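You operate a simulated robot arm through the tools that you are given. There is no shell and no other tool. Be economical: measure what you need, move in short steps, check, and stop when the job is done.

Carry out the task below with a simulated two-armed robot. There is one attempt and no reset: what you move stays moved.

JOB
Take the large yellow block on the top of the large grey steel plate and put it away on the top of the motor table. Open the right door of the left low cabinet, fetch the grey job card of the tall welder cart from the top of the large grey steel plate and set it on the shelf of the left low cabinet and shut the door again. Put the 125 MM spacer fork from the top of the large grey steel plate on the top of the compressor and the 175 MM spacer fork on the flat steel plate there. Fetch the felt tin and set it on the rear shelf of the tall welder cart. Any order will do. Set down upright: large yellow block, job card of the tall welder cart, felt tin.

It is judged by the outcome, as a careful person would: the job done as asked, and still so three seconds after it is handed in. It fails if anything else is knocked over, pushed out of place, dropped, spilled or broken.

ROBOT AND FRAMES
Two 7-joint arms with fingered hands on one trunk, on a base that drives. Base frame: it is fixed to the floor where the robot stands at the start and does not move with it; the origin is under the middle of the robot, x ahead of it, y to its left, z up; the surface under the hand at the start is at about z = 86.8. Lengths are in cm, angles in degrees, forces in N, time in s.
The left shoulder is at the start at [8, 24.1, 139.2], the right one opposite. Places, roughly: felt tin [25, -800, 100]; flat steel plate [100, 25, 75]; job card of the tall welder cart [100, 0, 100]; large yellow block [50, 25, 100]; rear shelf of the tall welder cart [310, -410, 60]; right door of the left low cabinet [-40, 250, 50]; shelf of the left low cabinet [-60, 280, 50]; spacer fork [100, 0, 100]; top of the compressor (54x18 cm) [414, 256, 56]; top of the motor table [80, -820, 80]. Payload 4.9 kg a hand.
Tool frame (each hand has its own): the origin (TCP) lies between the finger pads and is the grasp point; the fingertips stand 3.2 cm ahead of it; z points along the fingers, y is the line along which they close. Largest opening 20 cm; the body of the gripper starts 8.9 cm behind the TCP. The gripper is a hand of 4 fingers: y runs from the thumb to the fingers, the wrist lies at [0, 0, -26.7] in the tool frame, and closing takes about 1.5 s.
Orientation is that of the tool frame in the base frame, as [roll, pitch, yaw] about the fixed x, y, z axes, in that order (R = Rz(yaw) Ry(pitch) Rx(roll)). With the fingers straight down and closing along the base's y, the tool's x points along the base's -x, its y along +y and its z along -z.

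CONTROLS
- The arms move only by the tool drive_tool. It takes "left_rows", "right_rows" or both (then of equal length, played together; a hand with none holds still); each is a list of rows, each a list of 6 numbers: the shift along the base's x, y, z in cm, then the turn, a rotation vector about the base's x, y, z in degrees. In form: [[x, y, z, wx, wy, wz], ...]. A call has 1 to 10 rows; each row is the pose to reach, as a shift and turn from the pose commanded when the call began. "left_hand" and "right_hand" are, for a hand that has rows, the opening, from 0 (shut) to 1 (fully open), set as the call begins (left out, the last holds). A row lasts 0.2 s, in which the tool goes at most 5 cm and 8.6 degrees; a call with a longer step from one row to the next is refused whole, and so is a gripper value outside its range. Where a pose cannot be reached the arm comes as near as it can. A force on the tool above 40 N (or 10 N above the force at the start of the call, whichever is more), or a blocked arm, ends the call early, and 0.2 s more pass. The fingers move at their own pace (about 7.2 cm/s each) and stop on an object; they squeeze with about 33 N. The grip force told is the motor's: it shows also when the fingers shut on nothing. Time passes only in rows, and 0.2 s behind the last, so rows that repeat a pose let the fingers close. The reply holds the time, the measured pose of the TCP, the force on the tool along the base axes, the opening and the grip force, in the units named above and with some noise, with the torque about the TCP (base axes, N m) and any sound that the robot's microphone picked up.
- Cameras (640 x 400 px; columns grow to the right, rows downward): "scene" is now at [11.41, 1.97, 155.88]; the picture's right is [0.23, -0.97, 0.00], its down [-0.63, -0.15, -0.76] and it looks along [0.74, 0.18, -0.65] (base axes); focal length 279 px, centre (320, 200). "left" rides on the left gripper at [-6.9, -6.9, -11.6] in its tool frame; the picture's right is [0.71, -0.71, 0.00], its down [0.54, 0.54, -0.64] and it looks along [0.45, 0.45, 0.77] (tool axes); focal length 226 px, centre (320, 200). "right" rides on the right gripper at [6.9, -6.9, -11.6] in its tool frame; the picture's right is [0.71, 0.71, 0.00], its down [-0.54, 0.54, -0.64] and it looks along [-0.45, 0.45, 0.77] (tool axes); focal length 226 px, centre (320, 200). There is no depth. A picture from a camera that has moved, and an enlarged one, comes with that camera's place and axes in the base frame and with its lens.
- capture(camera): a new picture of that camera. The clock stands still meanwhile.
- slide_trunk(by): slides the trunk up (or, below 0, down) by that many cm; the arms and the scene camera ride with it, the base frame stays. It gives what a move gives, with no picture.
- base_move(legs): drives the robot by 1 to 6 legs, each [ahead, left, turn to the left] in cm, cm and degrees, along the robot's own axes; the way and the turn of a leg run together, so that a leg with both is an arc; at most 150 cm and 180 degrees a leg. The arms and the cameras ride along, it lands a little off, and it stops where it bumps. It gives what a move gives.
- curl_fingers(finger1, finger2, finger3, thumb_bend, hand): sets how far each is bent, from 0 (flat) to 1 (curled in); at 0.3 the hand is open as for a grip, at 0.7 the pads meet at the TCP. One left out holds its place. A second passes; each finger stops where it meets its share of the squeeze, and holds until it gets a number again. A gripper value or a shape takes the hand back. It gives what a move gives, with no picture; readings hold the bend of each and the force on the fingers (four entries, about 0 where the hand has none), thumb and palm.
- set_grasp(shape, hand): the hand has 4 fingers and takes this shape, open, in about a second: jaw (thumb against the fingers, like two jaws); tri (thumb and two fingers); tip (a fingertip pinch); poke (one finger out to press); point (the index stretched); flat (the hand flat); cup (the hand cupped); fist (a fist). The gripper value then closes the fingers along that shape, each until it touches; the sizes above hold for jaw. It gives what a move gives, with no picture.
- head_to(pan, tilt): turns the head with the scene camera to pan (to the left, within 86 degrees either way) and tilt (down, from -29 to 69), counted from straight ahead of the robot. It gives what a move gives.
- zoom(camera, box): a new picture of the part [left, top, right, bottom] of that camera's present view, enlarged. The clock stands still meanwhile.
- close_job(): hands the job in; it is judged then, once.

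Go step by step. Nothing tells you exact positions but the pictures and the camera data: compare them with the known pose of the tool, close in by small moves and look again before you grip or let go. The budget is 186 turns and 174 pictures, counting those below and the enlarged ones. Unless the task says otherwise, let go and move clear before handing in, and close with one line.

The tools are called after "Emit:" as name(argument=value, ...) on one line, values as JSON. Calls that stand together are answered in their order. drive_tool: Moves the arms, as the interface text tells. Its arguments: {"type":"object","properties":{"left_rows":{"type":"array","items":{"type":"array","items":{"type":"number"}}},"left_hand":{"type":"number"},"right_rows":{"type":"array","items":{"type":"array","items":{"type":"number"}}},"right_hand":{"type":"number"}},"required":[]} The other tools are called the same way: slide_trunk (by) slides the trunk up or down; set_grasp (shape, hand) gives the hand a shape; curl_fingers (finger1, finger2, finger3, thumb_bend, hand) moves the fingers one by one; base_move (legs) drives the base; head_to (pan, tilt) turns the head that bears the scene camera; capture (camera) takes a picture; zoom (camera, box) takes an enlarged picture of a part of a camera's view; close_job () hands the job in.

At the start:

```text
time: 0.0
left_tcp_pos: [69.33, 41.84, 118.36]
left_tcp_rot: [-180.0, 0.0, -179.9]
left_force: [-0.2, -0.6, -1.3]
left_ft_torque: [0.01, 0.0, 0.02]
left_width: 19.99
left_gripper_force: 0.0
left_shape: jaw
left_bend: [0.3, 0.3, 0.3, 0.3]
left_finger forces: [0.2, 0.0, 0.0, 0.0, 0.0, 0.1]
right_tcp_pos: [78.59, -20.6, 114.13]
right_tcp_rot: [179.9, 0.0, -180.0]
right_force: [0.0, -0.3, -0.7]
right_ft_torque: [-0.04, 0.0, -0.01]
right_width: 20.03
right_gripper_force: 0.0
right_shape: jaw
right_bend: [0.3, 0.3, 0.3, 0.3]
right_finger forces: [0.1, 0.0, 0.0, 0.0, 0.0, 0.0]
trunk travel left (down, up): [-30.0, 54.0]
robot x, y, heading: [-0.1, -0.11, 0.2]
head pan, tilt: [13.3, 40.2]
```

scene: 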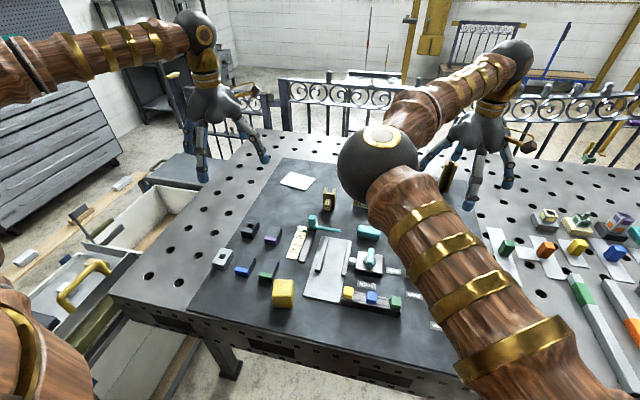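
right: 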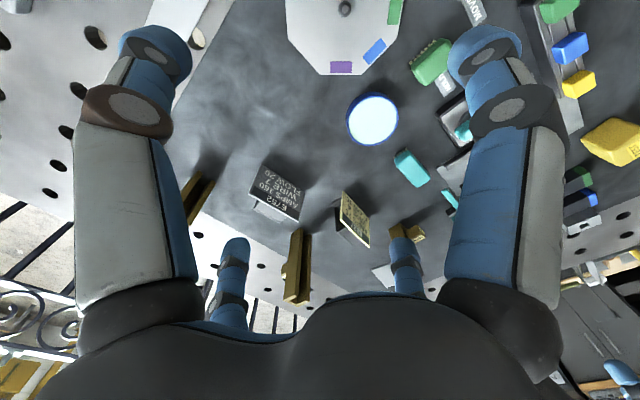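
left: 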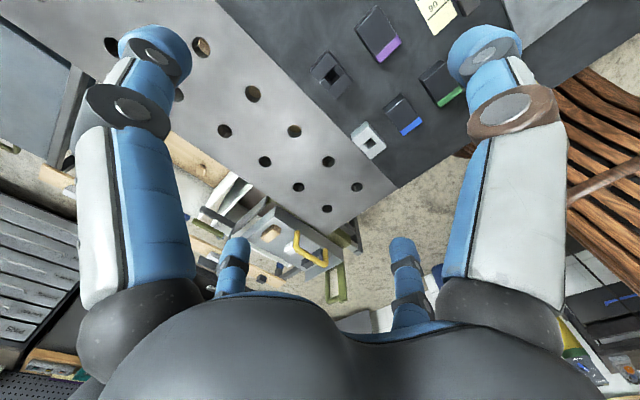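

The table carries a dark grey plate with a yellow block, cards and forks. I'll look closer first.

Emit:
zoom(camera="scene", box=[200, 160, 440, 310])

Emit:
zoom(camera="right", box=[180, 140, 480, 320])

Emit:
head_to(pan=-25, tilt=35)

Emit:
capture(camera="scene")

```text
2.67 times, centred on (320, 235) of scene
camera zoom: at [11.41, 1.97, 155.88], right [0.23, -0.97, 0.0], down [-0.63, -0.15, -0.76], along [0.74, 0.18, -0.65], focal length 744 px, centre (320, 107)
```

zoom: 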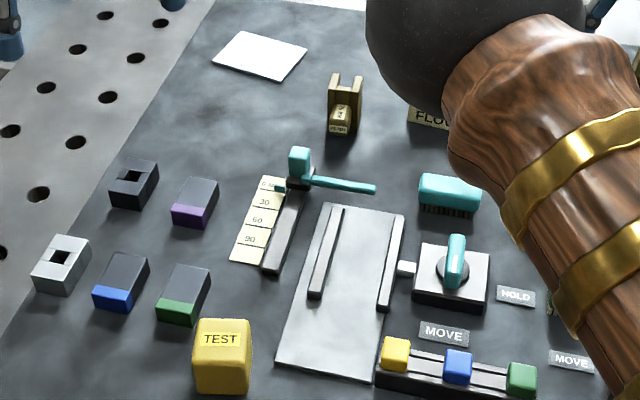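

```text
2.13 times, centred on (330, 230) of right
camera zoom: at [71.64, -27.52, 125.73], right [-0.71, 0.71, 0.0], down [0.54, 0.54, 0.64], along [0.45, 0.45, -0.77], focal length 482 px, centre (299, 136)
```

zoom: 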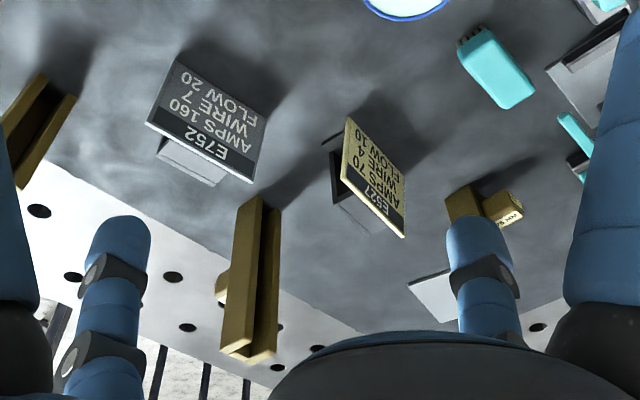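

```text
time: 1.1
left_tcp_pos: [69.36, 41.99, 118.34]
left_tcp_rot: [-179.9, 0.1, 180.0]
left_force: [0.9, 0.4, 0.2]
left_ft_torque: [-0.01, -0.02, -0.01]
left_width: 19.99
left_gripper_force: 0.1
left_shape: jaw
left_bend: [0.3, 0.3, 0.3, 0.3]
left_finger forces: [0.0, 0.1, 0.0, 0.0, 0.0, 0.1]
right_tcp_pos: [78.54, -20.64, 114.11]
right_tcp_rot: [179.9, 0.0, 179.9]
right_force: [0.2, 0.9, 0.2]
right_ft_torque: [0.01, 0.02, 0.03]
right_width: 20.0
right_gripper_force: 0.1
right_shape: jaw
right_bend: [0.3, 0.3, 0.3, 0.3]
right_finger forces: [0.0, 0.0, 0.0, 0.0, 0.0, 0.0]
trunk travel left (down, up): [-30.0, 54.0]
robot x, y, heading: [-0.04, -0.6, -0.0]
head pan, tilt: [-25.0, 35.0]
```

```text
168 pictures are left
camera scene: at [11.14, -3.69, 156.67], right [-0.42, -0.91, 0.0], down [-0.52, 0.24, -0.82], along [0.74, -0.35, -0.57], focal length 279 px, centre (320, 200)
```

scene: 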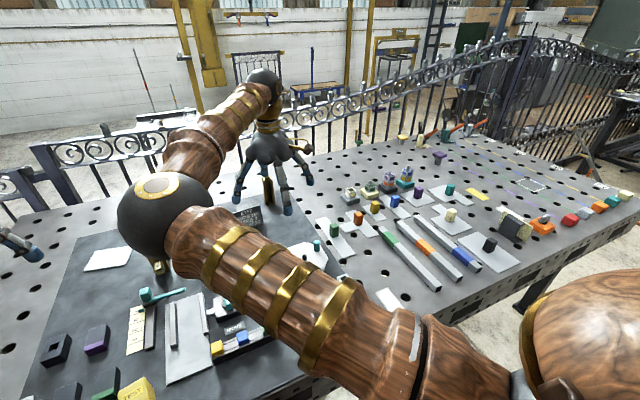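

The right arm hides the cards and forks; I'll lift it and move it aside, then look again.

Emit:
drive_tool(right_rows=[[0, 0, 5, 0, 0, 0], [0, -4, 9, 0, 0, 0], [0, -9, 10, 0, 0, 0], [-3, -13, 10, 0, 0, 0], [-6, -17, 10, 0, 0, 0], [-9, -20, 10, 0, 0, 0], [-12, -23, 10, 0, 0, 0], [-15, -26, 10, 0, 0, 0]])

Emit:
head_to(pan=5, tilt=38)

Emit:
capture(camera="scene")

Emit:
zoom(camera="scene", box=[220, 80, 460, 230])

```text
refused: row 2 steps farther than a row can; nothing moved
```

```text
time: 2.0
left_tcp_pos: [69.32, 41.96, 118.38]
left_tcp_rot: [180.0, 0.0, 179.9]
left_force: [-0.2, 0.1, -0.4]
left_ft_torque: [-0.02, 0.03, -0.04]
left_width: 19.99
left_gripper_force: 0.1
left_shape: jaw
left_bend: [0.3, 0.3, 0.3, 0.3]
left_finger forces: [0.0, 0.1, 0.0, 0.0, 0.0, 0.0]
right_tcp_pos: [78.56, -20.6, 114.09]
right_tcp_rot: [-180.0, 0.0, -180.0]
right_force: [-0.4, -0.8, -0.6]
right_ft_torque: [-0.02, 0.0, -0.01]
right_width: 20.0
right_gripper_force: 0.1
right_shape: jaw
right_bend: [0.3, 0.3, 0.3, 0.3]
right_finger forces: [0.1, 0.1, 0.0, 0.0, 0.0, 0.0]
trunk travel left (down, up): [-30.0, 54.0]
robot x, y, heading: [-0.3, -0.03, 0.1]
head pan, tilt: [5.0, 38.0]
```

```text
167 pictures are left
camera scene: at [11.75, 0.76, 156.22], right [0.09, -1.0, 0.0], down [-0.61, -0.05, -0.79], along [0.78, 0.07, -0.62], focal length 279 px, centre (320, 200)
```

scene: 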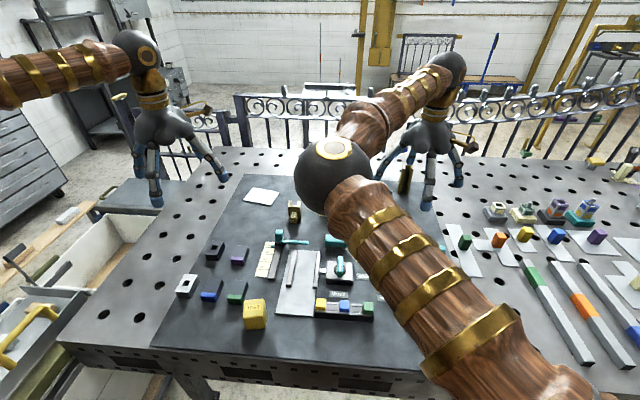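

```text
2.67 times, centred on (340, 155) of scene
camera zoom: at [11.75, 0.76, 156.22], right [0.09, -1.0, 0.0], down [-0.61, -0.05, -0.79], along [0.78, 0.07, -0.62], focal length 744 px, centre (267, 320)
```

zoom: 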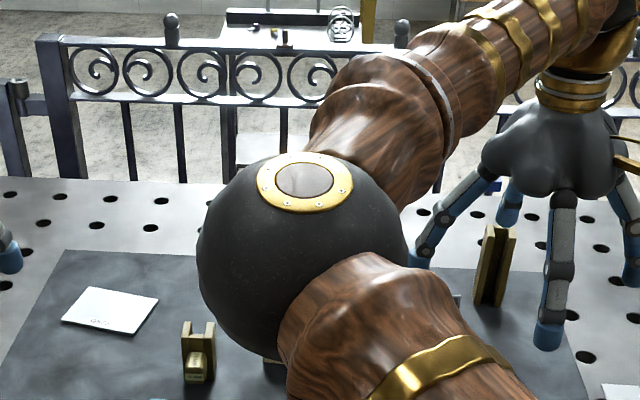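

Emit:
drive_tool(right_rows=[[0, 0, 5, 0, 0, 0], [0, -3, 9, 0, 0, 0], [0, -7, 10, 0, 0, 0], [-3, -10, 10, 0, 0, 0], [-6, -14, 10, 0, 0, 0], [-9, -17, 10, 0, 0, 0], [-12, -20, 10, 0, 0, 0], [-15, -23, 10, 0, 0, 0], [-18, -26, 10, 0, 0, 0], [-21, -29, 10, 0, 0, 0]])

Emit:
capture(camera="scene")

```text
time: 4.2
left_tcp_pos: [69.19, 41.76, 118.54]
left_tcp_rot: [179.9, 0.0, -180.0]
left_force: [-0.3, -0.2, 1.1]
left_ft_torque: [0.0, -0.03, 0.0]
left_width: 19.97
left_gripper_force: 0.0
left_shape: jaw
left_bend: [0.3, 0.3, 0.3, 0.3]
left_finger forces: [0.0, 0.1, 0.0, 0.0, 0.1, 0.0]
right_tcp_pos: [57.58, -49.76, 123.97]
right_tcp_rot: [179.9, 0.0, -179.9]
right_force: [-0.2, -0.4, 1.1]
right_ft_torque: [0.01, -0.02, -0.02]
right_width: 19.98
right_gripper_force: 0.0
right_shape: jaw
right_bend: [0.3, 0.3, 0.3, 0.3]
right_finger forces: [0.0, 0.0, 0.0, 0.0, 0.0, 0.0]
trunk travel left (down, up): [-30.0, 54.0]
robot x, y, heading: [0.01, -0.05, -0.0]
head pan, tilt: [5.0, 38.0]
```

```text
165 pictures are left
camera scene: at [11.66, 0.59, 156.23], right [0.09, -1.0, 0.0], down [-0.61, -0.05, -0.79], along [0.79, 0.07, -0.62], focal length 279 px, centre (320, 200)
```

scene: 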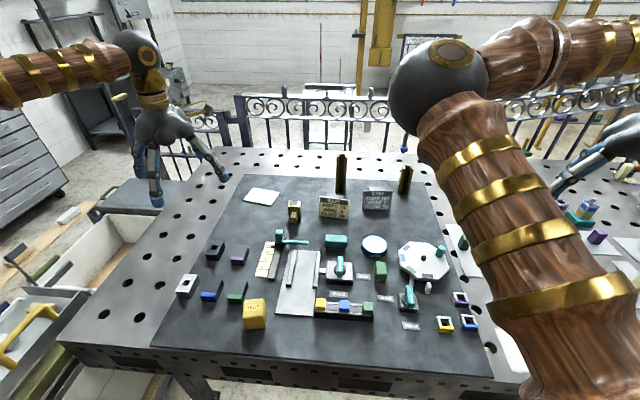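

Emit:
zoom(camera="scene", box=[230, 140, 430, 265])

Emit:
zoom(camera="scene", box=[160, 230, 400, 380])

Emit:
zoom(camera="scene", box=[310, 150, 420, 219])

```text
3.20 times, centred on (330, 202) of scene
camera zoom: at [11.66, 0.59, 156.23], right [0.09, -1.0, 0.0], down [-0.61, -0.05, -0.79], along [0.79, 0.07, -0.62], focal length 893 px, centre (288, 192)
```

zoom: 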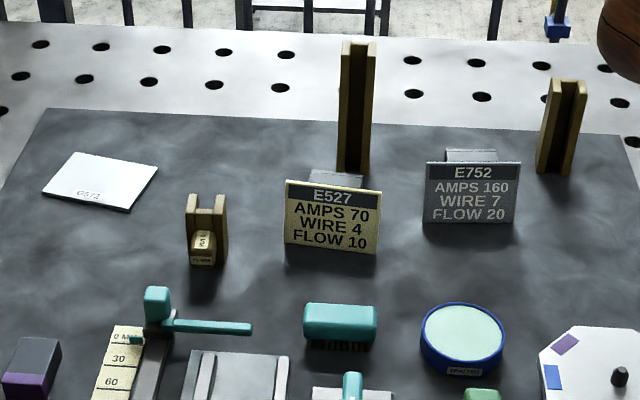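

```text
2.67 times, centred on (280, 305) of scene
camera zoom: at [11.66, 0.59, 156.23], right [0.09, -1.0, 0.0], down [-0.61, -0.05, -0.79], along [0.79, 0.07, -0.62], focal length 744 px, centre (427, -80)
```

zoom: 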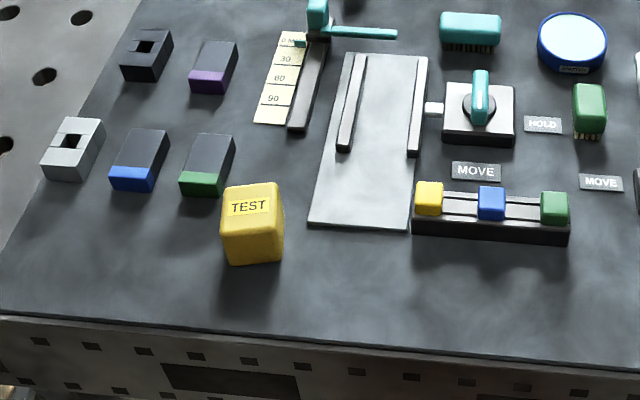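

```text
5.80 times, centred on (365, 184) of scene
camera zoom: at [11.66, 0.59, 156.23], right [0.09, -1.0, 0.0], down [-0.61, -0.05, -0.79], along [0.79, 0.07, -0.62], focal length 1618 px, centre (59, 290)
```

zoom: 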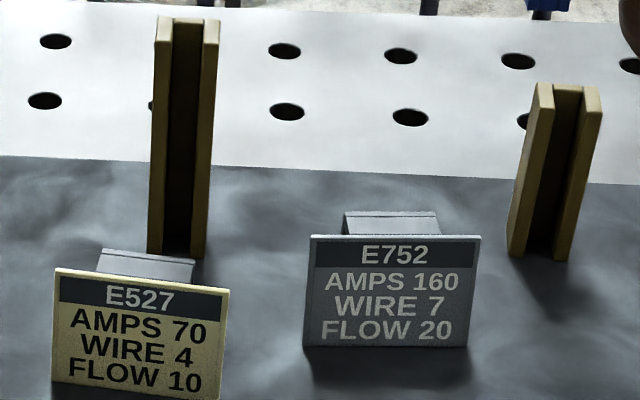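

Three forks: 75 (short), 125 (right), 175 (tall); the white sheet at about [99, 33] is the flat plate. Now I'll look around the room for routes.

Emit:
head_to(pan=80, tilt=15)

Emit:
capture(camera="scene")

Emit:
head_to(pan=-80, tilt=10)

Emit:
capture(camera="scene")

Emit:
head_to(pan=-30, tilt=5)

Emit:
capture(camera="scene")

Emit:
head_to(pan=35, tilt=10)

Emit:
capture(camera="scene")

```text
time: 5.7
left_tcp_pos: [69.39, 41.88, 118.39]
left_tcp_rot: [180.0, -0.1, -179.9]
left_force: [0.1, -0.4, 0.3]
left_ft_torque: [0.0, 0.0, 0.03]
left_width: 19.99
left_gripper_force: 0.1
left_shape: jaw
left_bend: [0.3, 0.3, 0.3, 0.3]
left_finger forces: [0.0, 0.0, 0.0, 0.0, 0.0, 0.0]
right_tcp_pos: [57.66, -49.72, 124.0]
right_tcp_rot: [-179.9, 0.0, -180.0]
right_force: [0.2, -0.1, 0.0]
right_ft_torque: [-0.02, 0.04, -0.01]
right_width: 20.0
right_gripper_force: 0.1
right_shape: jaw
right_bend: [0.3, 0.3, 0.3, 0.3]
right_finger forces: [0.0, 0.1, 0.0, 0.0, 0.0, 0.0]
trunk travel left (down, up): [-30.0, 54.0]
robot x, y, heading: [0.14, -0.02, -0.0]
head pan, tilt: [80.0, 15.0]
```

```text
161 pictures are left
camera scene: at [4.79, 9.22, 159.87], right [0.98, -0.17, 0.0], down [-0.05, -0.26, -0.97], along [0.17, 0.95, -0.26], focal length 279 px, centre (320, 200)
```

scene: 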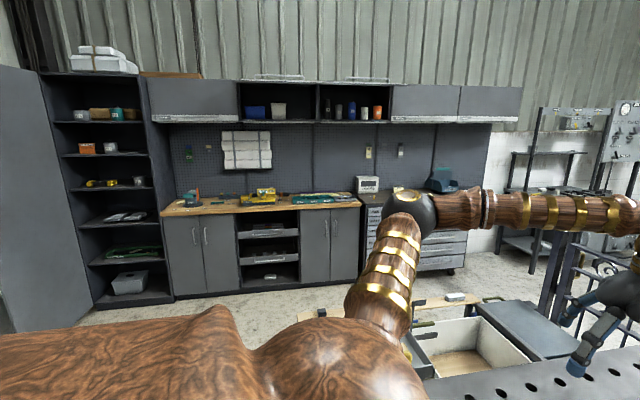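

```text
time: 8.1
left_tcp_pos: [69.35, 41.91, 118.38]
left_tcp_rot: [179.9, 0.0, 180.0]
left_force: [-0.2, 0.0, 0.5]
left_ft_torque: [0.02, 0.0, 0.04]
left_width: 20.01
left_gripper_force: 0.1
left_shape: jaw
left_bend: [0.3, 0.3, 0.3, 0.3]
left_finger forces: [0.0, 0.0, 0.0, 0.0, 0.1, 0.0]
right_tcp_pos: [57.8, -49.65, 124.12]
right_tcp_rot: [179.9, 0.0, 180.0]
right_force: [-0.1, 0.1, -0.6]
right_ft_torque: [0.0, 0.03, 0.02]
right_width: 19.97
right_gripper_force: 0.0
right_shape: jaw
right_bend: [0.3, 0.3, 0.3, 0.3]
right_finger forces: [0.1, 0.0, 0.1, 0.0, 0.1, 0.1]
trunk travel left (down, up): [-30.0, 54.0]
robot x, y, heading: [-0.16, 0.0, 0.2]
head pan, tilt: [-80.0, 10.0]
```

```text
160 pictures are left
camera scene: at [4.77, -9.14, 160.69], right [-0.98, -0.17, 0.0], down [-0.03, 0.17, -0.98], along [0.17, -0.97, -0.17], focal length 279 px, centre (320, 200)
```

scene: 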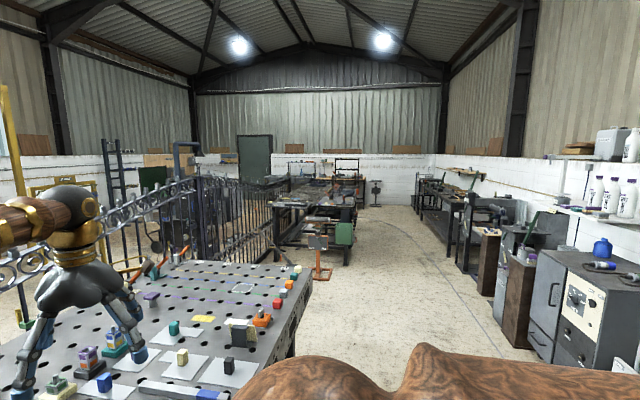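

```text
time: 9.3
left_tcp_pos: [69.35, 41.83, 118.46]
left_tcp_rot: [179.9, -0.1, 180.0]
left_force: [-0.3, -0.4, 0.3]
left_ft_torque: [-0.04, -0.02, 0.01]
left_width: 19.99
left_gripper_force: 0.1
left_shape: jaw
left_bend: [0.3, 0.3, 0.3, 0.3]
left_finger forces: [0.0, 0.0, 0.0, 0.0, 0.0, 0.1]
right_tcp_pos: [57.65, -49.63, 124.07]
right_tcp_rot: [180.0, 0.1, -180.0]
right_force: [0.0, 0.3, -0.1]
right_ft_torque: [0.01, -0.01, 0.05]
right_width: 20.0
right_gripper_force: 0.1
right_shape: jaw
right_bend: [0.3, 0.3, 0.3, 0.3]
right_finger forces: [0.0, 0.0, 0.0, 0.0, 0.0, 0.1]
trunk travel left (down, up): [-30.0, 54.0]
robot x, y, heading: [-0.16, -0.23, 0.0]
head pan, tilt: [-30.0, 5.0]
```

```text
159 pictures are left
camera scene: at [11.1, -4.59, 161.49], right [-0.5, -0.87, 0.0], down [-0.08, 0.04, -1.0], along [0.86, -0.5, -0.09], focal length 279 px, centre (320, 200)
```

scene: 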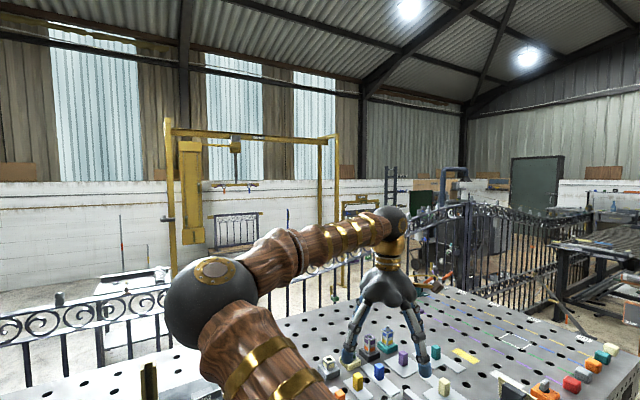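

```text
time: 10.7
left_tcp_pos: [69.33, 41.85, 118.46]
left_tcp_rot: [-180.0, 0.0, -180.0]
left_force: [0.6, 0.3, 0.1]
left_ft_torque: [0.0, 0.04, -0.04]
left_width: 20.01
left_gripper_force: 0.0
left_shape: jaw
left_bend: [0.3, 0.3, 0.3, 0.3]
left_finger forces: [0.0, 0.0, 0.0, 0.0, 0.0, 0.0]
right_tcp_pos: [57.66, -49.6, 124.01]
right_tcp_rot: [-180.0, 0.0, 179.9]
right_force: [0.4, -0.6, 0.1]
right_ft_torque: [-0.01, -0.01, -0.01]
right_width: 20.0
right_gripper_force: 0.0
right_shape: jaw
right_bend: [0.3, 0.3, 0.3, 0.3]
right_finger forces: [0.0, 0.1, 0.0, 0.0, 0.1, 0.0]
trunk travel left (down, up): [-30.0, 54.0]
robot x, y, heading: [0.12, -0.18, 0.0]
head pan, tilt: [35.0, 10.0]
```

```text
158 pictures are left
camera scene: at [10.77, 5.34, 160.69], right [0.57, -0.82, 0.0], down [-0.14, -0.1, -0.98], along [0.81, 0.56, -0.17], focal length 279 px, centre (320, 200)
```

scene: 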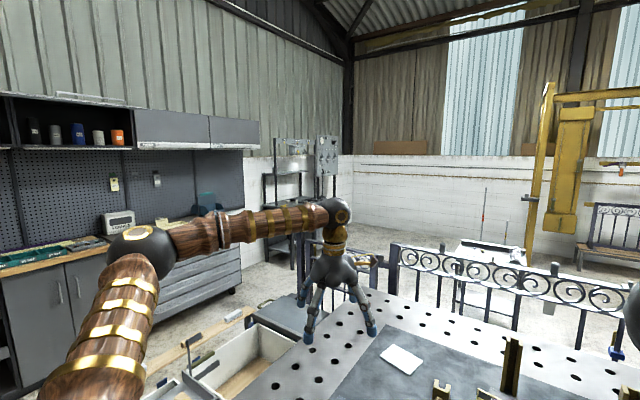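

The job card wanted is grey E752 at about [96,-14]; the tall 175 fork stands near [106,0]. I'll bring the left hand over, tilted forward, to grip the tall fork.

Emit:
drive_tool(left_rows=[[2, -4, 0, 0, -5, 0], [4, -8, 0, 0, -10, 0], [6, -12, 0, 0, -15, 0], [8, -16, 0, 0, -20, 0], [10, -20, 0, 0, -25, 0], [12, -24, 0, 0, -30, 0], [14, -28, 0, 0, -36, 0], [16, -32, 0, 0, -42, 0], [18, -36, 0, 0, -45, 0], [20, -40, 0, 0, -45, 0]])

Emit:
head_to(pan=0, tilt=38)

Emit:
capture(camera="scene")

Emit:
capture(camera="left")

```text
time: 12.9
left_tcp_pos: [89.31, 1.73, 118.32]
left_tcp_rot: [179.8, 45.0, 179.9]
left_force: [-0.9, -0.7, -0.6]
left_ft_torque: [0.02, -0.04, 0.0]
left_width: 19.98
left_gripper_force: 0.1
left_shape: jaw
left_bend: [0.3, 0.3, 0.3, 0.3]
left_finger forces: [0.0, 0.1, 0.0, 0.0, 0.0, 0.0]
right_tcp_pos: [57.76, -49.92, 123.83]
right_tcp_rot: [179.9, -0.1, 179.9]
right_force: [-0.2, 0.3, -0.2]
right_ft_torque: [0.05, 0.06, 0.01]
right_width: 19.96
right_gripper_force: 0.1
right_shape: jaw
right_bend: [0.3, 0.3, 0.3, 0.3]
right_finger forces: [0.0, 0.0, 0.1, 0.1, 0.1, 0.0]
trunk travel left (down, up): [-30.0, 54.0]
robot x, y, heading: [0.33, 0.09, 0.0]
head pan, tilt: [35.0, 10.0]
```

```text
time: 13.9
left_tcp_pos: [88.93, 1.93, 118.47]
left_tcp_rot: [180.0, 45.0, 180.0]
left_force: [0.3, 0.9, 0.1]
left_ft_torque: [0.0, 0.02, 0.05]
left_width: 20.0
left_gripper_force: 0.0
left_shape: jaw
left_bend: [0.3, 0.3, 0.3, 0.3]
left_finger forces: [0.0, 0.0, 0.1, 0.1, 0.0, 0.0]
right_tcp_pos: [57.63, -49.68, 123.92]
right_tcp_rot: [-180.0, 0.0, -180.0]
right_force: [-0.8, 0.3, -0.3]
right_ft_torque: [-0.02, 0.01, 0.02]
right_width: 20.0
right_gripper_force: 0.1
right_shape: jaw
right_bend: [0.3, 0.3, 0.3, 0.3]
right_finger forces: [0.0, 0.1, 0.0, 0.1, 0.0, 0.1]
trunk travel left (down, up): [-30.0, 54.0]
robot x, y, heading: [-0.09, 0.02, 0.3]
head pan, tilt: [0.0, 38.0]
```

```text
157 pictures are left
camera scene: at [11.79, 0.0, 156.22], right [0.0, -1.0, 0.0], down [-0.62, 0.0, -0.79], along [0.79, 0.0, -0.62], focal length 279 px, centre (320, 200)
```

scene: 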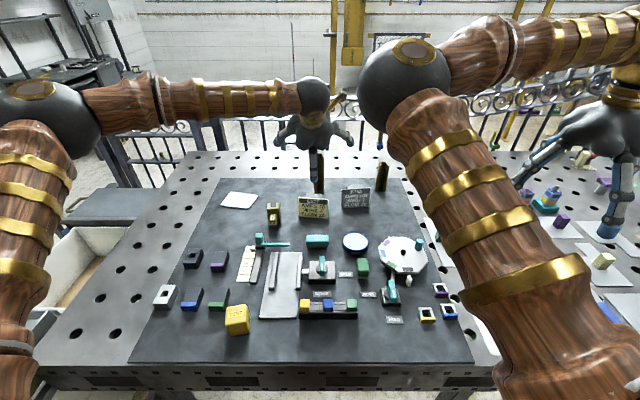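

```text
156 pictures are left
camera left: at [85.7, -5.0, 131.61], right [-0.5, -0.71, -0.5], down [-0.84, 0.54, 0.07], along [0.22, 0.45, -0.86], focal length 226 px, centre (320, 200)
```

left: 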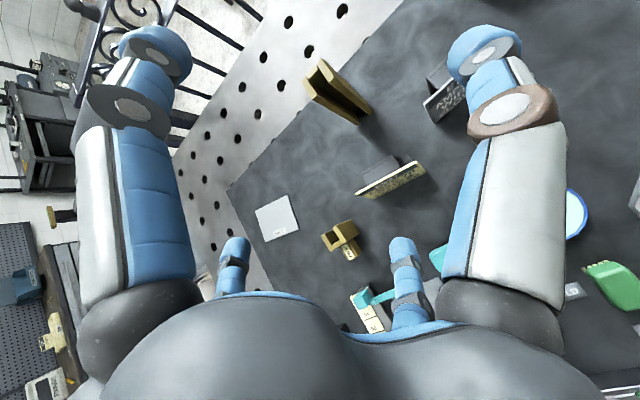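

Emit:
drive_tool(left_rows=[[0, -2.1, -4.4, 0, 0, 0], [3.4, -2.1, -7.8, 0, 0, 0], [6.8, -2.1, -11.2, 0, 0, 0], [10, -2.1, -14.4, 0, 0, 0], [13, -2.1, -17.4, 0, 0, 0], [15, -2.1, -19.4, 0, 0, 0], [16.5, -2.1, -20.8, 0, 0, 0]])

Emit:
capture(camera="left")

Emit:
zoom(camera="scene", box=[240, 120, 400, 220])

```text
time: 15.5
left_tcp_pos: [105.6, -0.46, 97.68]
left_tcp_rot: [179.9, 45.0, 179.9]
left_force: [-1.0, 0.0, 0.8]
left_ft_torque: [0.06, 0.01, 0.02]
left_width: 20.0
left_gripper_force: 0.0
left_shape: jaw
left_bend: [0.3, 0.3, 0.3, 0.3]
left_finger forces: [0.0, 0.0, 0.0, 0.0, 0.0, 0.0]
right_tcp_pos: [57.58, -49.76, 124.06]
right_tcp_rot: [179.9, 0.0, -180.0]
right_force: [0.7, -0.8, 0.9]
right_ft_torque: [0.01, 0.0, 0.01]
right_width: 19.97
right_gripper_force: 0.1
right_shape: jaw
right_bend: [0.3, 0.3, 0.3, 0.3]
right_finger forces: [0.0, 0.0, 0.0, 0.0, 0.0, 0.1]
trunk travel left (down, up): [-30.0, 54.0]
robot x, y, heading: [0.2, -0.18, 0.2]
head pan, tilt: [0.0, 38.0]
```

```text
155 pictures are left
camera left: at [102.33, -7.34, 110.8], right [-0.5, -0.71, -0.5], down [-0.84, 0.54, 0.07], along [0.22, 0.46, -0.86], focal length 226 px, centre (320, 200)
```

left: 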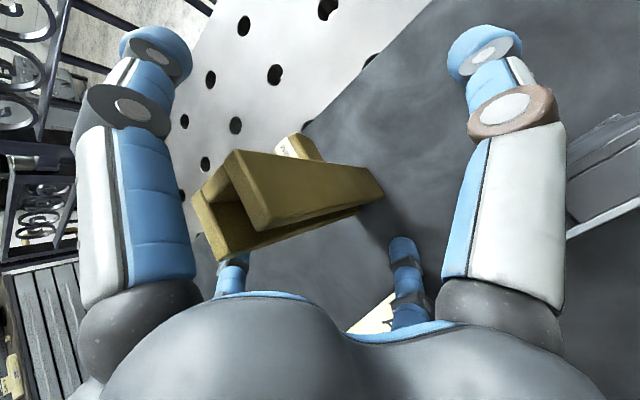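

```text
4.00 times, centred on (320, 170) of scene
camera zoom: at [11.69, -0.12, 156.23], right [0.0, -1.0, 0.0], down [-0.62, 0.0, -0.79], along [0.79, 0.0, -0.62], focal length 1116 px, centre (320, 320)
```

zoom: 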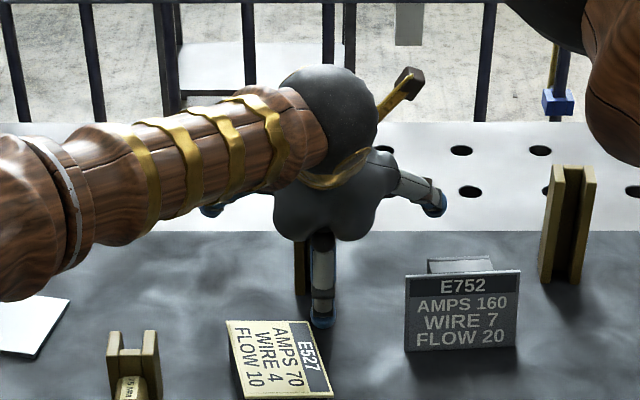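

The hand's four digits stand radially at ±x and ±y, and the low one tipped the E527 card flat; I will stand it up again later. Now I'll find which finger opposes the thumb by a small curl.

Emit:
curl_fingers(hand="left", finger2=0.42)

Emit:
capture(camera="left")

```text
time: 16.5
left_tcp_pos: [105.7, -0.41, 97.7]
left_tcp_rot: [-180.0, 44.9, -180.0]
left_force: [0.2, -0.3, -0.3]
left_ft_torque: [0.01, -0.05, 0.01]
left_width: 14.0
left_gripper_force: 0.0
left_shape: fingers
left_bend: [0.3, 0.42, 0.3, 0.3]
left_finger forces: [0.0, 0.0, 0.1, 0.0, 0.0, 0.0]
right_tcp_pos: [57.66, -49.68, 123.96]
right_tcp_rot: [-179.9, 0.0, 179.9]
right_force: [0.5, 0.5, -0.7]
right_ft_torque: [-0.03, 0.0, -0.02]
right_width: 19.98
right_gripper_force: 0.0
right_shape: jaw
right_bend: [0.3, 0.3, 0.3, 0.3]
right_finger forces: [0.0, 0.1, 0.0, 0.0, 0.0, 0.0]
trunk travel left (down, up): [-30.0, 54.0]
robot x, y, heading: [-0.17, -0.1, -0.1]
head pan, tilt: [0.0, 38.0]
```

```text
153 pictures are left
camera left: at [102.39, -7.29, 110.8], right [-0.5, -0.71, -0.5], down [-0.84, 0.54, 0.07], along [0.22, 0.45, -0.86], focal length 226 px, centre (320, 200)
```

left: 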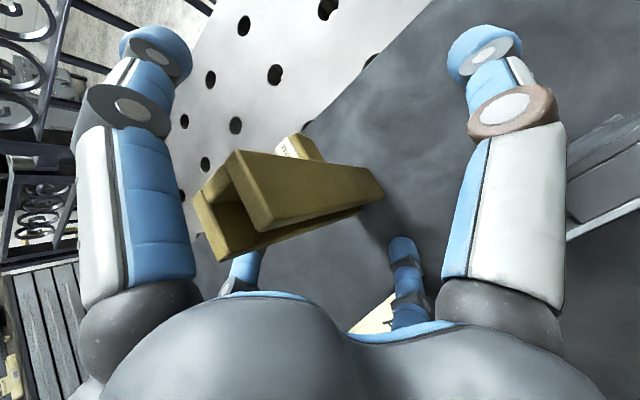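

Emit:
curl_fingers(hand="left", finger2=0.75, thumb_bend=0.75)

Emit:
capture(camera="left")

```text
time: 17.5
left_tcp_pos: [105.81, -0.25, 97.6]
left_tcp_rot: [180.0, 45.0, 179.9]
left_force: [0.4, 0.0, 0.2]
left_ft_torque: [-0.05, 0.03, -0.01]
left_width: 9.59
left_gripper_force: 14.8
left_shape: fingers
left_bend: [0.3, 0.59, 0.3, 0.67]
left_finger forces: [0.0, 13.6, 0.0, 0.1, 16.6, 0.0]
right_tcp_pos: [57.69, -49.75, 124.0]
right_tcp_rot: [180.0, 0.0, -180.0]
right_force: [-0.3, 0.1, 0.0]
right_ft_torque: [-0.02, 0.01, 0.02]
right_width: 20.01
right_gripper_force: 0.2
right_shape: jaw
right_bend: [0.3, 0.3, 0.3, 0.3]
right_finger forces: [0.0, 0.0, 0.0, 0.0, 0.0, 0.1]
trunk travel left (down, up): [-30.0, 54.0]
robot x, y, heading: [-0.39, 0.22, 0.1]
head pan, tilt: [0.0, 38.0]
```

```text
152 pictures are left
camera left: at [102.4, -7.31, 110.76], right [-0.5, -0.71, -0.5], down [-0.84, 0.54, 0.07], along [0.22, 0.45, -0.86], focal length 226 px, centre (320, 200)
```

left: 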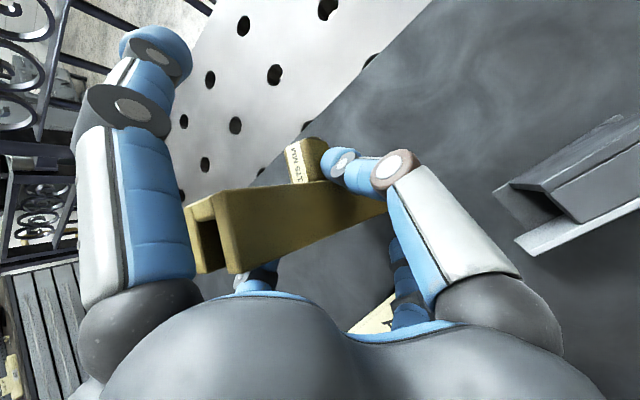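

Emit:
drive_tool(left_rows=[[0, 0, 2, 0, 0, 0], [0, 0, 5, 0, 0, 0], [0, 0, 9, 0, 0, 0], [0, 0, 13, 0, 0, 0], [0, 1, 16, 0, 0, 0], [-1, 5, 16, 0, 0, 0], [-2, 9, 16, 0, 0, 0], [-3, 13, 16, 0, 0, 0], [-4, 17, 16, 0, 0, 0], [-5, 21, 16, 0, 0, 0]])

Emit:
capture(camera="scene")

Emit:
capture(camera="left")

```text
time: 19.7
left_tcp_pos: [100.74, 20.59, 113.37]
left_tcp_rot: [-179.7, 44.9, -180.0]
left_force: [-0.7, -0.1, -6.2]
left_ft_torque: [-0.06, 0.05, 0.01]
left_width: 9.56
left_gripper_force: 14.6
left_shape: fingers
left_bend: [0.3, 0.59, 0.3, 0.68]
left_finger forces: [0.0, 13.5, 0.1, 0.1, 15.2, 0.0]
right_tcp_pos: [57.59, -49.51, 124.17]
right_tcp_rot: [-179.9, 0.0, -180.0]
right_force: [0.0, 0.5, 0.5]
right_ft_torque: [-0.04, -0.02, -0.01]
right_width: 20.0
right_gripper_force: 0.2
right_shape: jaw
right_bend: [0.3, 0.3, 0.3, 0.3]
right_finger forces: [0.0, 0.0, 0.0, 0.1, 0.0, 0.0]
trunk travel left (down, up): [-30.0, 54.0]
robot x, y, heading: [-0.06, -0.18, -0.1]
head pan, tilt: [0.0, 38.0]
```

```text
151 pictures are left
camera scene: at [11.79, 0.29, 156.22], right [0.0, -1.0, 0.0], down [-0.62, 0.0, -0.79], along [0.79, 0.0, -0.62], focal length 279 px, centre (320, 200)
```

scene: 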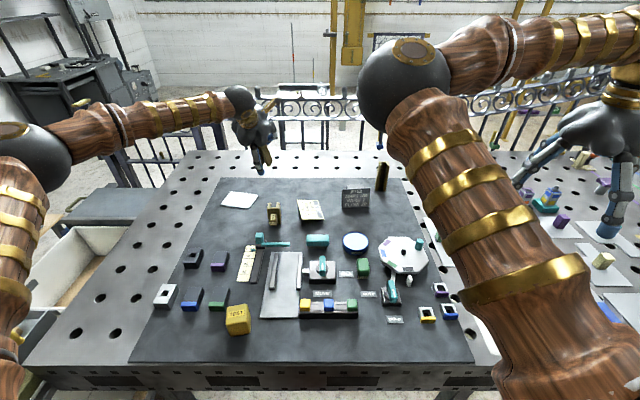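

```text
150 pictures are left
camera left: at [97.34, 13.73, 126.56], right [-0.5, -0.71, -0.5], down [-0.84, 0.54, 0.07], along [0.22, 0.45, -0.86], focal length 226 px, centre (320, 200)
```

left: 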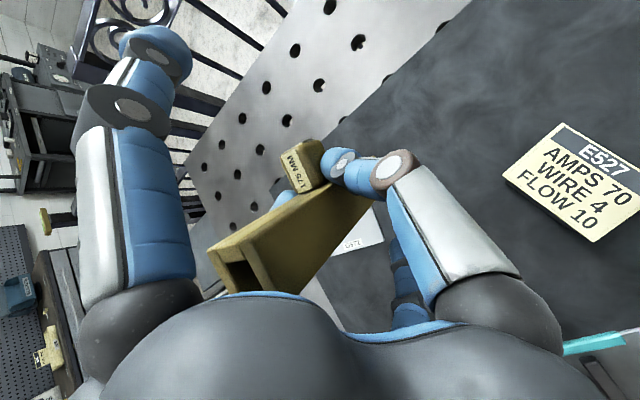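

Emit:
zoom(camera="scene", box=[200, 80, 340, 168])

Emit:
zoom(camera="left", box=[190, 100, 430, 300])

Emit:
zoom(camera="scene", box=[200, 170, 400, 295])

```text
4.55 times, centred on (270, 124) of scene
camera zoom: at [11.79, 0.29, 156.22], right [0.0, -1.0, 0.0], down [-0.62, 0.0, -0.79], along [0.79, 0.0, -0.62], focal length 1268 px, centre (547, 546)
```

zoom: 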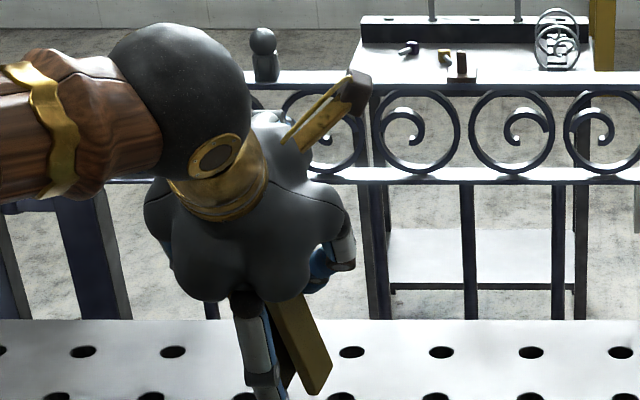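

```text
2.00 times, centred on (310, 200) of left
camera zoom: at [97.34, 13.73, 126.56], right [-0.5, -0.71, -0.5], down [-0.84, 0.54, 0.07], along [0.22, 0.45, -0.86], focal length 452 px, centre (340, 200)
```

zoom: 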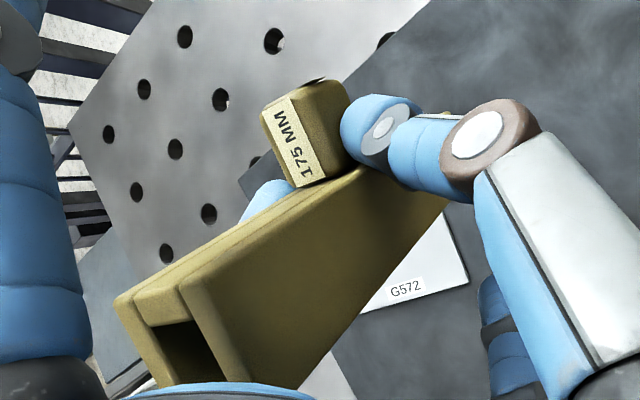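

```text
3.20 times, centred on (300, 232) of scene
camera zoom: at [11.79, 0.29, 156.22], right [0.0, -1.0, 0.0], down [-0.62, 0.0, -0.79], along [0.79, 0.0, -0.62], focal length 893 px, centre (384, 96)
```

zoom: 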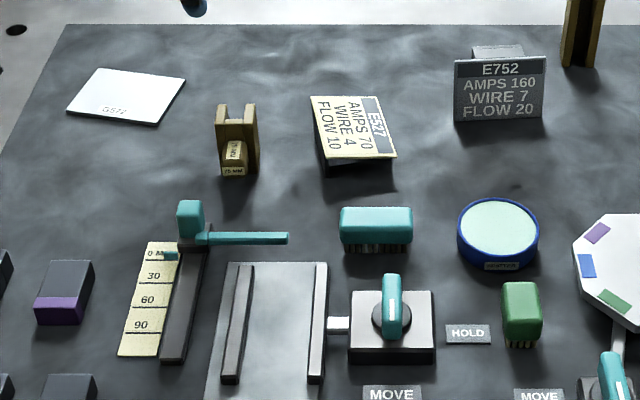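

The fork is tilted about 12° in the grip; I'll counter-tilt the tool, move over the flat plate at about [99, 32.3] and go down to just above it.

Emit:
drive_tool(left_rows=[[-0.5, 3, 0, 0, 4, 0], [-1, 7, 0, 0, 8, 0], [-1.5, 10, 0, 0, 12, 0], [-2, 11.7, -2, 0, 12, 0], [-2, 11.7, -6, 0, 12, 0], [-2, 11.7, -9, 0, 12, 0], [-2, 11.7, -12, 0, 12, 0], [-2, 11.7, -12, 0, 12, 0]])

Emit:
zoom(camera="scene", box=[180, 120, 320, 220])

Emit:
capture(camera="left")

```text
time: 21.5
left_tcp_pos: [98.83, 32.43, 101.2]
left_tcp_rot: [-180.0, 33.0, 180.0]
left_force: [-0.5, 0.1, -5.7]
left_ft_torque: [-0.04, -0.02, 0.01]
left_width: 9.6
left_gripper_force: 14.1
left_shape: fingers
left_bend: [0.3, 0.59, 0.3, 0.68]
left_finger forces: [0.0, 13.5, 0.1, 0.1, 14.8, 0.1]
right_tcp_pos: [57.74, -49.53, 124.07]
right_tcp_rot: [-179.9, 0.0, -180.0]
right_force: [0.2, -0.1, 0.4]
right_ft_torque: [-0.04, -0.01, -0.01]
right_width: 19.96
right_gripper_force: 0.1
right_shape: jaw
right_bend: [0.3, 0.3, 0.3, 0.3]
right_finger forces: [0.0, 0.0, 0.0, 0.0, 0.1, 0.0]
trunk travel left (down, up): [-30.0, 54.0]
robot x, y, heading: [0.44, -0.21, 0.3]
head pan, tilt: [0.0, 38.0]
```

```text
4.00 times, centred on (250, 170) of scene
camera zoom: at [11.87, 0.04, 156.21], right [0.0, -1.0, 0.0], down [-0.62, 0.0, -0.79], along [0.79, 0.0, -0.62], focal length 1116 px, centre (600, 320)
```

zoom: 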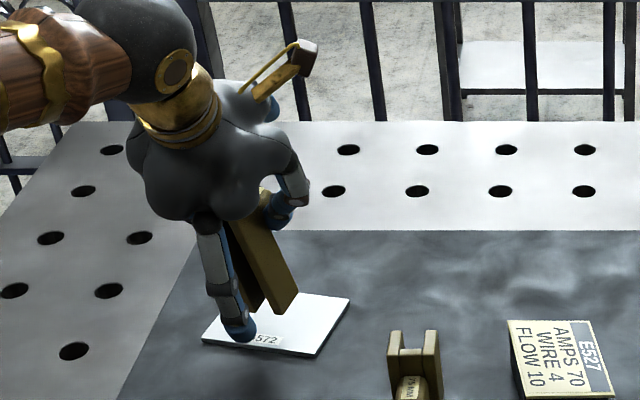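

```text
145 pictures are left
camera left: at [98.29, 25.35, 114.82], right [-0.59, -0.71, -0.38], down [-0.8, 0.54, 0.24], along [0.04, 0.45, -0.89], focal length 226 px, centre (320, 200)
```

left: 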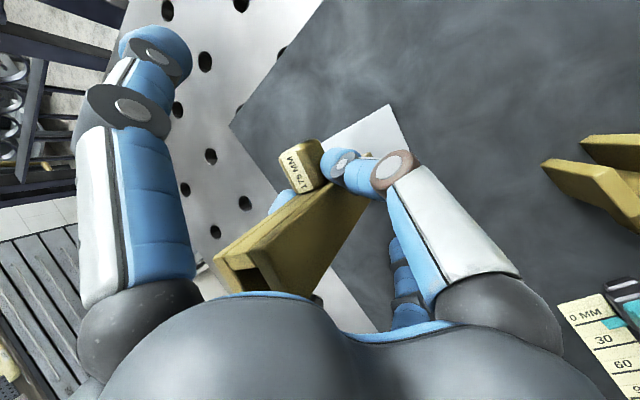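

Emit:
drive_tool(left_rows=[[0, 0, 0, 4, 2, 0], [0, 0, -0.5, 7, 3, 0], [0, 0, -1.5, 7, 3, 0], [0, 0, -2.2, 7, 3, 0], [0, 0, -2.2, 7, 3, 0]])

Emit:
zoom(camera="scene", box=[180, 120, 320, 220])

```text
time: 22.7
left_tcp_pos: [98.98, 32.38, 99.24]
left_tcp_rot: [172.0, 29.7, 175.7]
left_force: [0.5, -0.2, -6.0]
left_ft_torque: [-0.08, -0.03, 0.04]
left_width: 9.59
left_gripper_force: 13.7
left_shape: fingers
left_bend: [0.3, 0.59, 0.3, 0.68]
left_finger forces: [0.1, 13.3, 0.1, 0.0, 15.1, 0.1]
right_tcp_pos: [57.75, -49.64, 123.85]
right_tcp_rot: [-179.9, -0.1, 180.0]
right_force: [0.1, 0.6, -0.2]
right_ft_torque: [0.0, 0.01, -0.03]
right_width: 19.99
right_gripper_force: 0.1
right_shape: jaw
right_bend: [0.3, 0.3, 0.3, 0.3]
right_finger forces: [0.0, 0.0, 0.0, 0.0, 0.1, 0.0]
trunk travel left (down, up): [-30.0, 54.0]
robot x, y, heading: [-0.24, -0.0, 0.0]
head pan, tilt: [0.0, 38.0]
```

```text
4.00 times, centred on (250, 170) of scene
camera zoom: at [11.86, 0.02, 156.21], right [0.0, -1.0, 0.0], down [-0.62, 0.0, -0.79], along [0.79, 0.0, -0.62], focal length 1116 px, centre (600, 320)
```

zoom: 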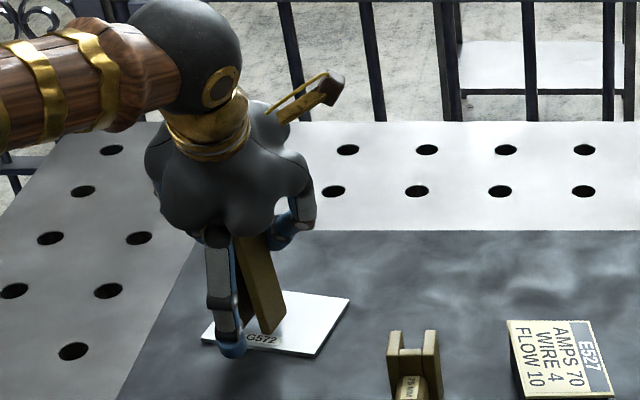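

Emit:
drive_tool(left_rows=[[0, 0, -0.4, 0, 0, 0], [0, 0, -0.8, 0, 0, 0], [0, 0, -1.1, 0, 0, 0], [0, 0, -1.1, 0, 0, 0]])

Emit:
zoom(camera="scene", box=[180, 120, 320, 220])

```text
time: 23.7
left_tcp_pos: [98.85, 32.37, 98.35]
left_tcp_rot: [171.9, 29.8, 175.8]
left_force: [1.5, -2.9, 2.2]
left_ft_torque: [-0.03, -0.09, -0.01]
left_width: 9.58
left_gripper_force: 15.3
left_shape: fingers
left_bend: [0.3, 0.59, 0.3, 0.68]
left_finger forces: [0.0, 13.0, 0.1, 0.0, 17.3, 0.0]
right_tcp_pos: [57.67, -49.61, 123.97]
right_tcp_rot: [179.9, 0.0, 180.0]
right_force: [0.2, 0.5, -1.1]
right_ft_torque: [0.02, -0.01, -0.02]
right_width: 19.97
right_gripper_force: 0.1
right_shape: jaw
right_bend: [0.3, 0.3, 0.3, 0.3]
right_finger forces: [0.1, 0.0, 0.0, 0.0, 0.1, 0.0]
trunk travel left (down, up): [-30.0, 54.0]
robot x, y, heading: [0.25, -0.08, 0.2]
head pan, tilt: [0.0, 38.0]
```

```text
4.00 times, centred on (250, 170) of scene
camera zoom: at [11.8, -0.03, 156.22], right [0.0, -1.0, 0.0], down [-0.62, 0.0, -0.79], along [0.79, 0.0, -0.62], focal length 1116 px, centre (600, 320)
```

zoom: 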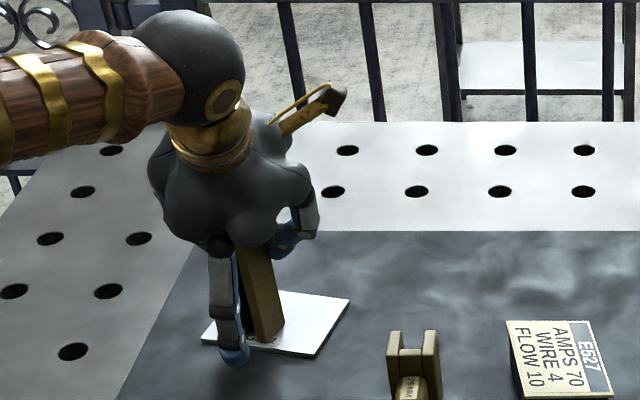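

Emit:
drive_tool(left_rows=[[0, 0, 0.9, 0, 0, 0], [1.5, -0.5, 0.9, 0, 0, 0], [1.5, -0.5, 0.4, 0, 0, 0], [1.5, -0.5, 0, 0, 0, 0], [1.5, -0.5, -0.1, 0, 0, 0], [1.5, -0.5, -0.1, 0, 0, 0]])

Emit:
capture(camera="left")

Emit:
zoom(camera="scene", box=[180, 120, 320, 220])

```text
time: 25.1
left_tcp_pos: [100.37, 31.8, 98.36]
left_tcp_rot: [171.9, 29.8, 175.8]
left_force: [2.3, -1.7, 2.4]
left_ft_torque: [-0.02, -0.11, -0.02]
left_width: 9.58
left_gripper_force: 15.4
left_shape: fingers
left_bend: [0.3, 0.59, 0.3, 0.68]
left_finger forces: [0.0, 13.2, 0.1, 0.1, 17.5, 0.0]
right_tcp_pos: [57.71, -49.72, 124.06]
right_tcp_rot: [-179.9, -0.1, 180.0]
right_force: [0.1, -0.2, 0.8]
right_ft_torque: [0.01, 0.01, 0.01]
right_width: 19.99
right_gripper_force: 0.0
right_shape: jaw
right_bend: [0.3, 0.3, 0.3, 0.3]
right_finger forces: [0.1, 0.1, 0.0, 0.1, 0.1, 0.1]
trunk travel left (down, up): [-30.0, 54.0]
robot x, y, heading: [-0.18, 0.03, 0.1]
head pan, tilt: [0.0, 38.0]
```

```text
142 pictures are left
camera left: at [100.43, 23.3, 110.93], right [-0.61, -0.66, -0.44], down [-0.79, 0.51, 0.35], along [-0.01, 0.56, -0.83], focal length 226 px, centre (320, 200)
```

left: 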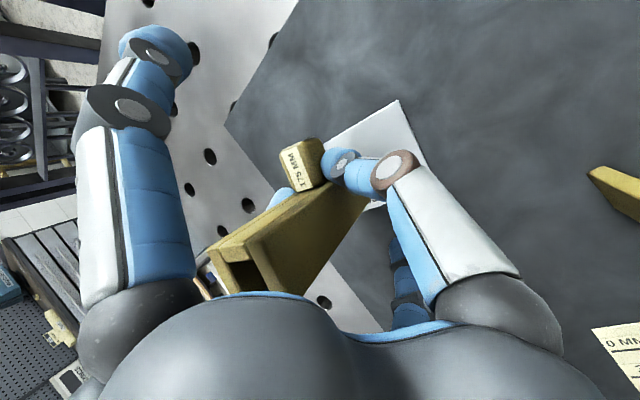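

```text
4.00 times, centred on (250, 170) of scene
camera zoom: at [11.75, -0.02, 156.23], right [0.0, -1.0, 0.0], down [-0.62, 0.0, -0.79], along [0.79, 0.0, -0.62], focal length 1116 px, centre (600, 320)
```

zoom: 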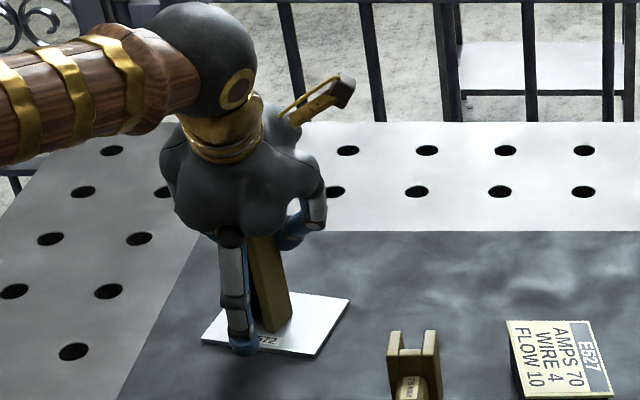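

Emit:
curl_fingers(hand="left", finger2=0.5, thumb_bend=0.58)

Emit:
zoom(camera="scene", box=[180, 120, 320, 220])

Emit:
capture(camera="left")

```text
time: 26.1
left_tcp_pos: [100.33, 31.82, 98.31]
left_tcp_rot: [171.9, 29.8, 175.8]
left_force: [-0.2, 0.2, 0.7]
left_ft_torque: [0.04, -0.02, -0.02]
left_width: 10.25
left_gripper_force: 0.1
left_shape: fingers
left_bend: [0.3, 0.5, 0.3, 0.57]
left_finger forces: [0.0, 0.0, 0.0, 0.1, 0.0, 0.0]
right_tcp_pos: [57.74, -49.61, 124.02]
right_tcp_rot: [179.9, 0.0, 180.0]
right_force: [0.0, 0.1, 1.2]
right_ft_torque: [-0.04, 0.01, 0.0]
right_width: 20.01
right_gripper_force: 0.1
right_shape: jaw
right_bend: [0.3, 0.3, 0.3, 0.3]
right_finger forces: [0.0, 0.1, 0.1, 0.0, 0.0, 0.0]
trunk travel left (down, up): [-30.0, 54.0]
robot x, y, heading: [0.37, 0.3, -0.1]
head pan, tilt: [0.0, 38.0]
```

```text
4.00 times, centred on (250, 170) of scene
camera zoom: at [11.79, 0.01, 156.22], right [0.0, -1.0, 0.0], down [-0.62, 0.0, -0.79], along [0.79, 0.0, -0.62], focal length 1116 px, centre (600, 320)
```

zoom: 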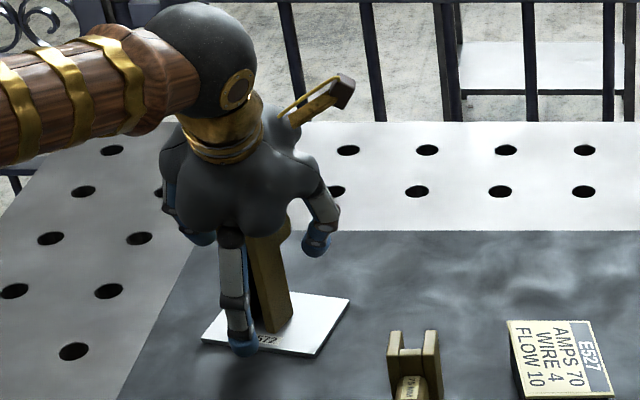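

```text
139 pictures are left
camera left: at [100.45, 23.38, 110.84], right [-0.61, -0.66, -0.44], down [-0.79, 0.51, 0.35], along [-0.01, 0.56, -0.83], focal length 226 px, centre (320, 200)
```

left: 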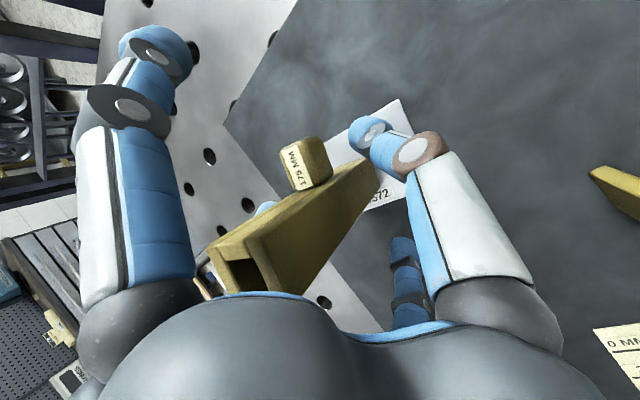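

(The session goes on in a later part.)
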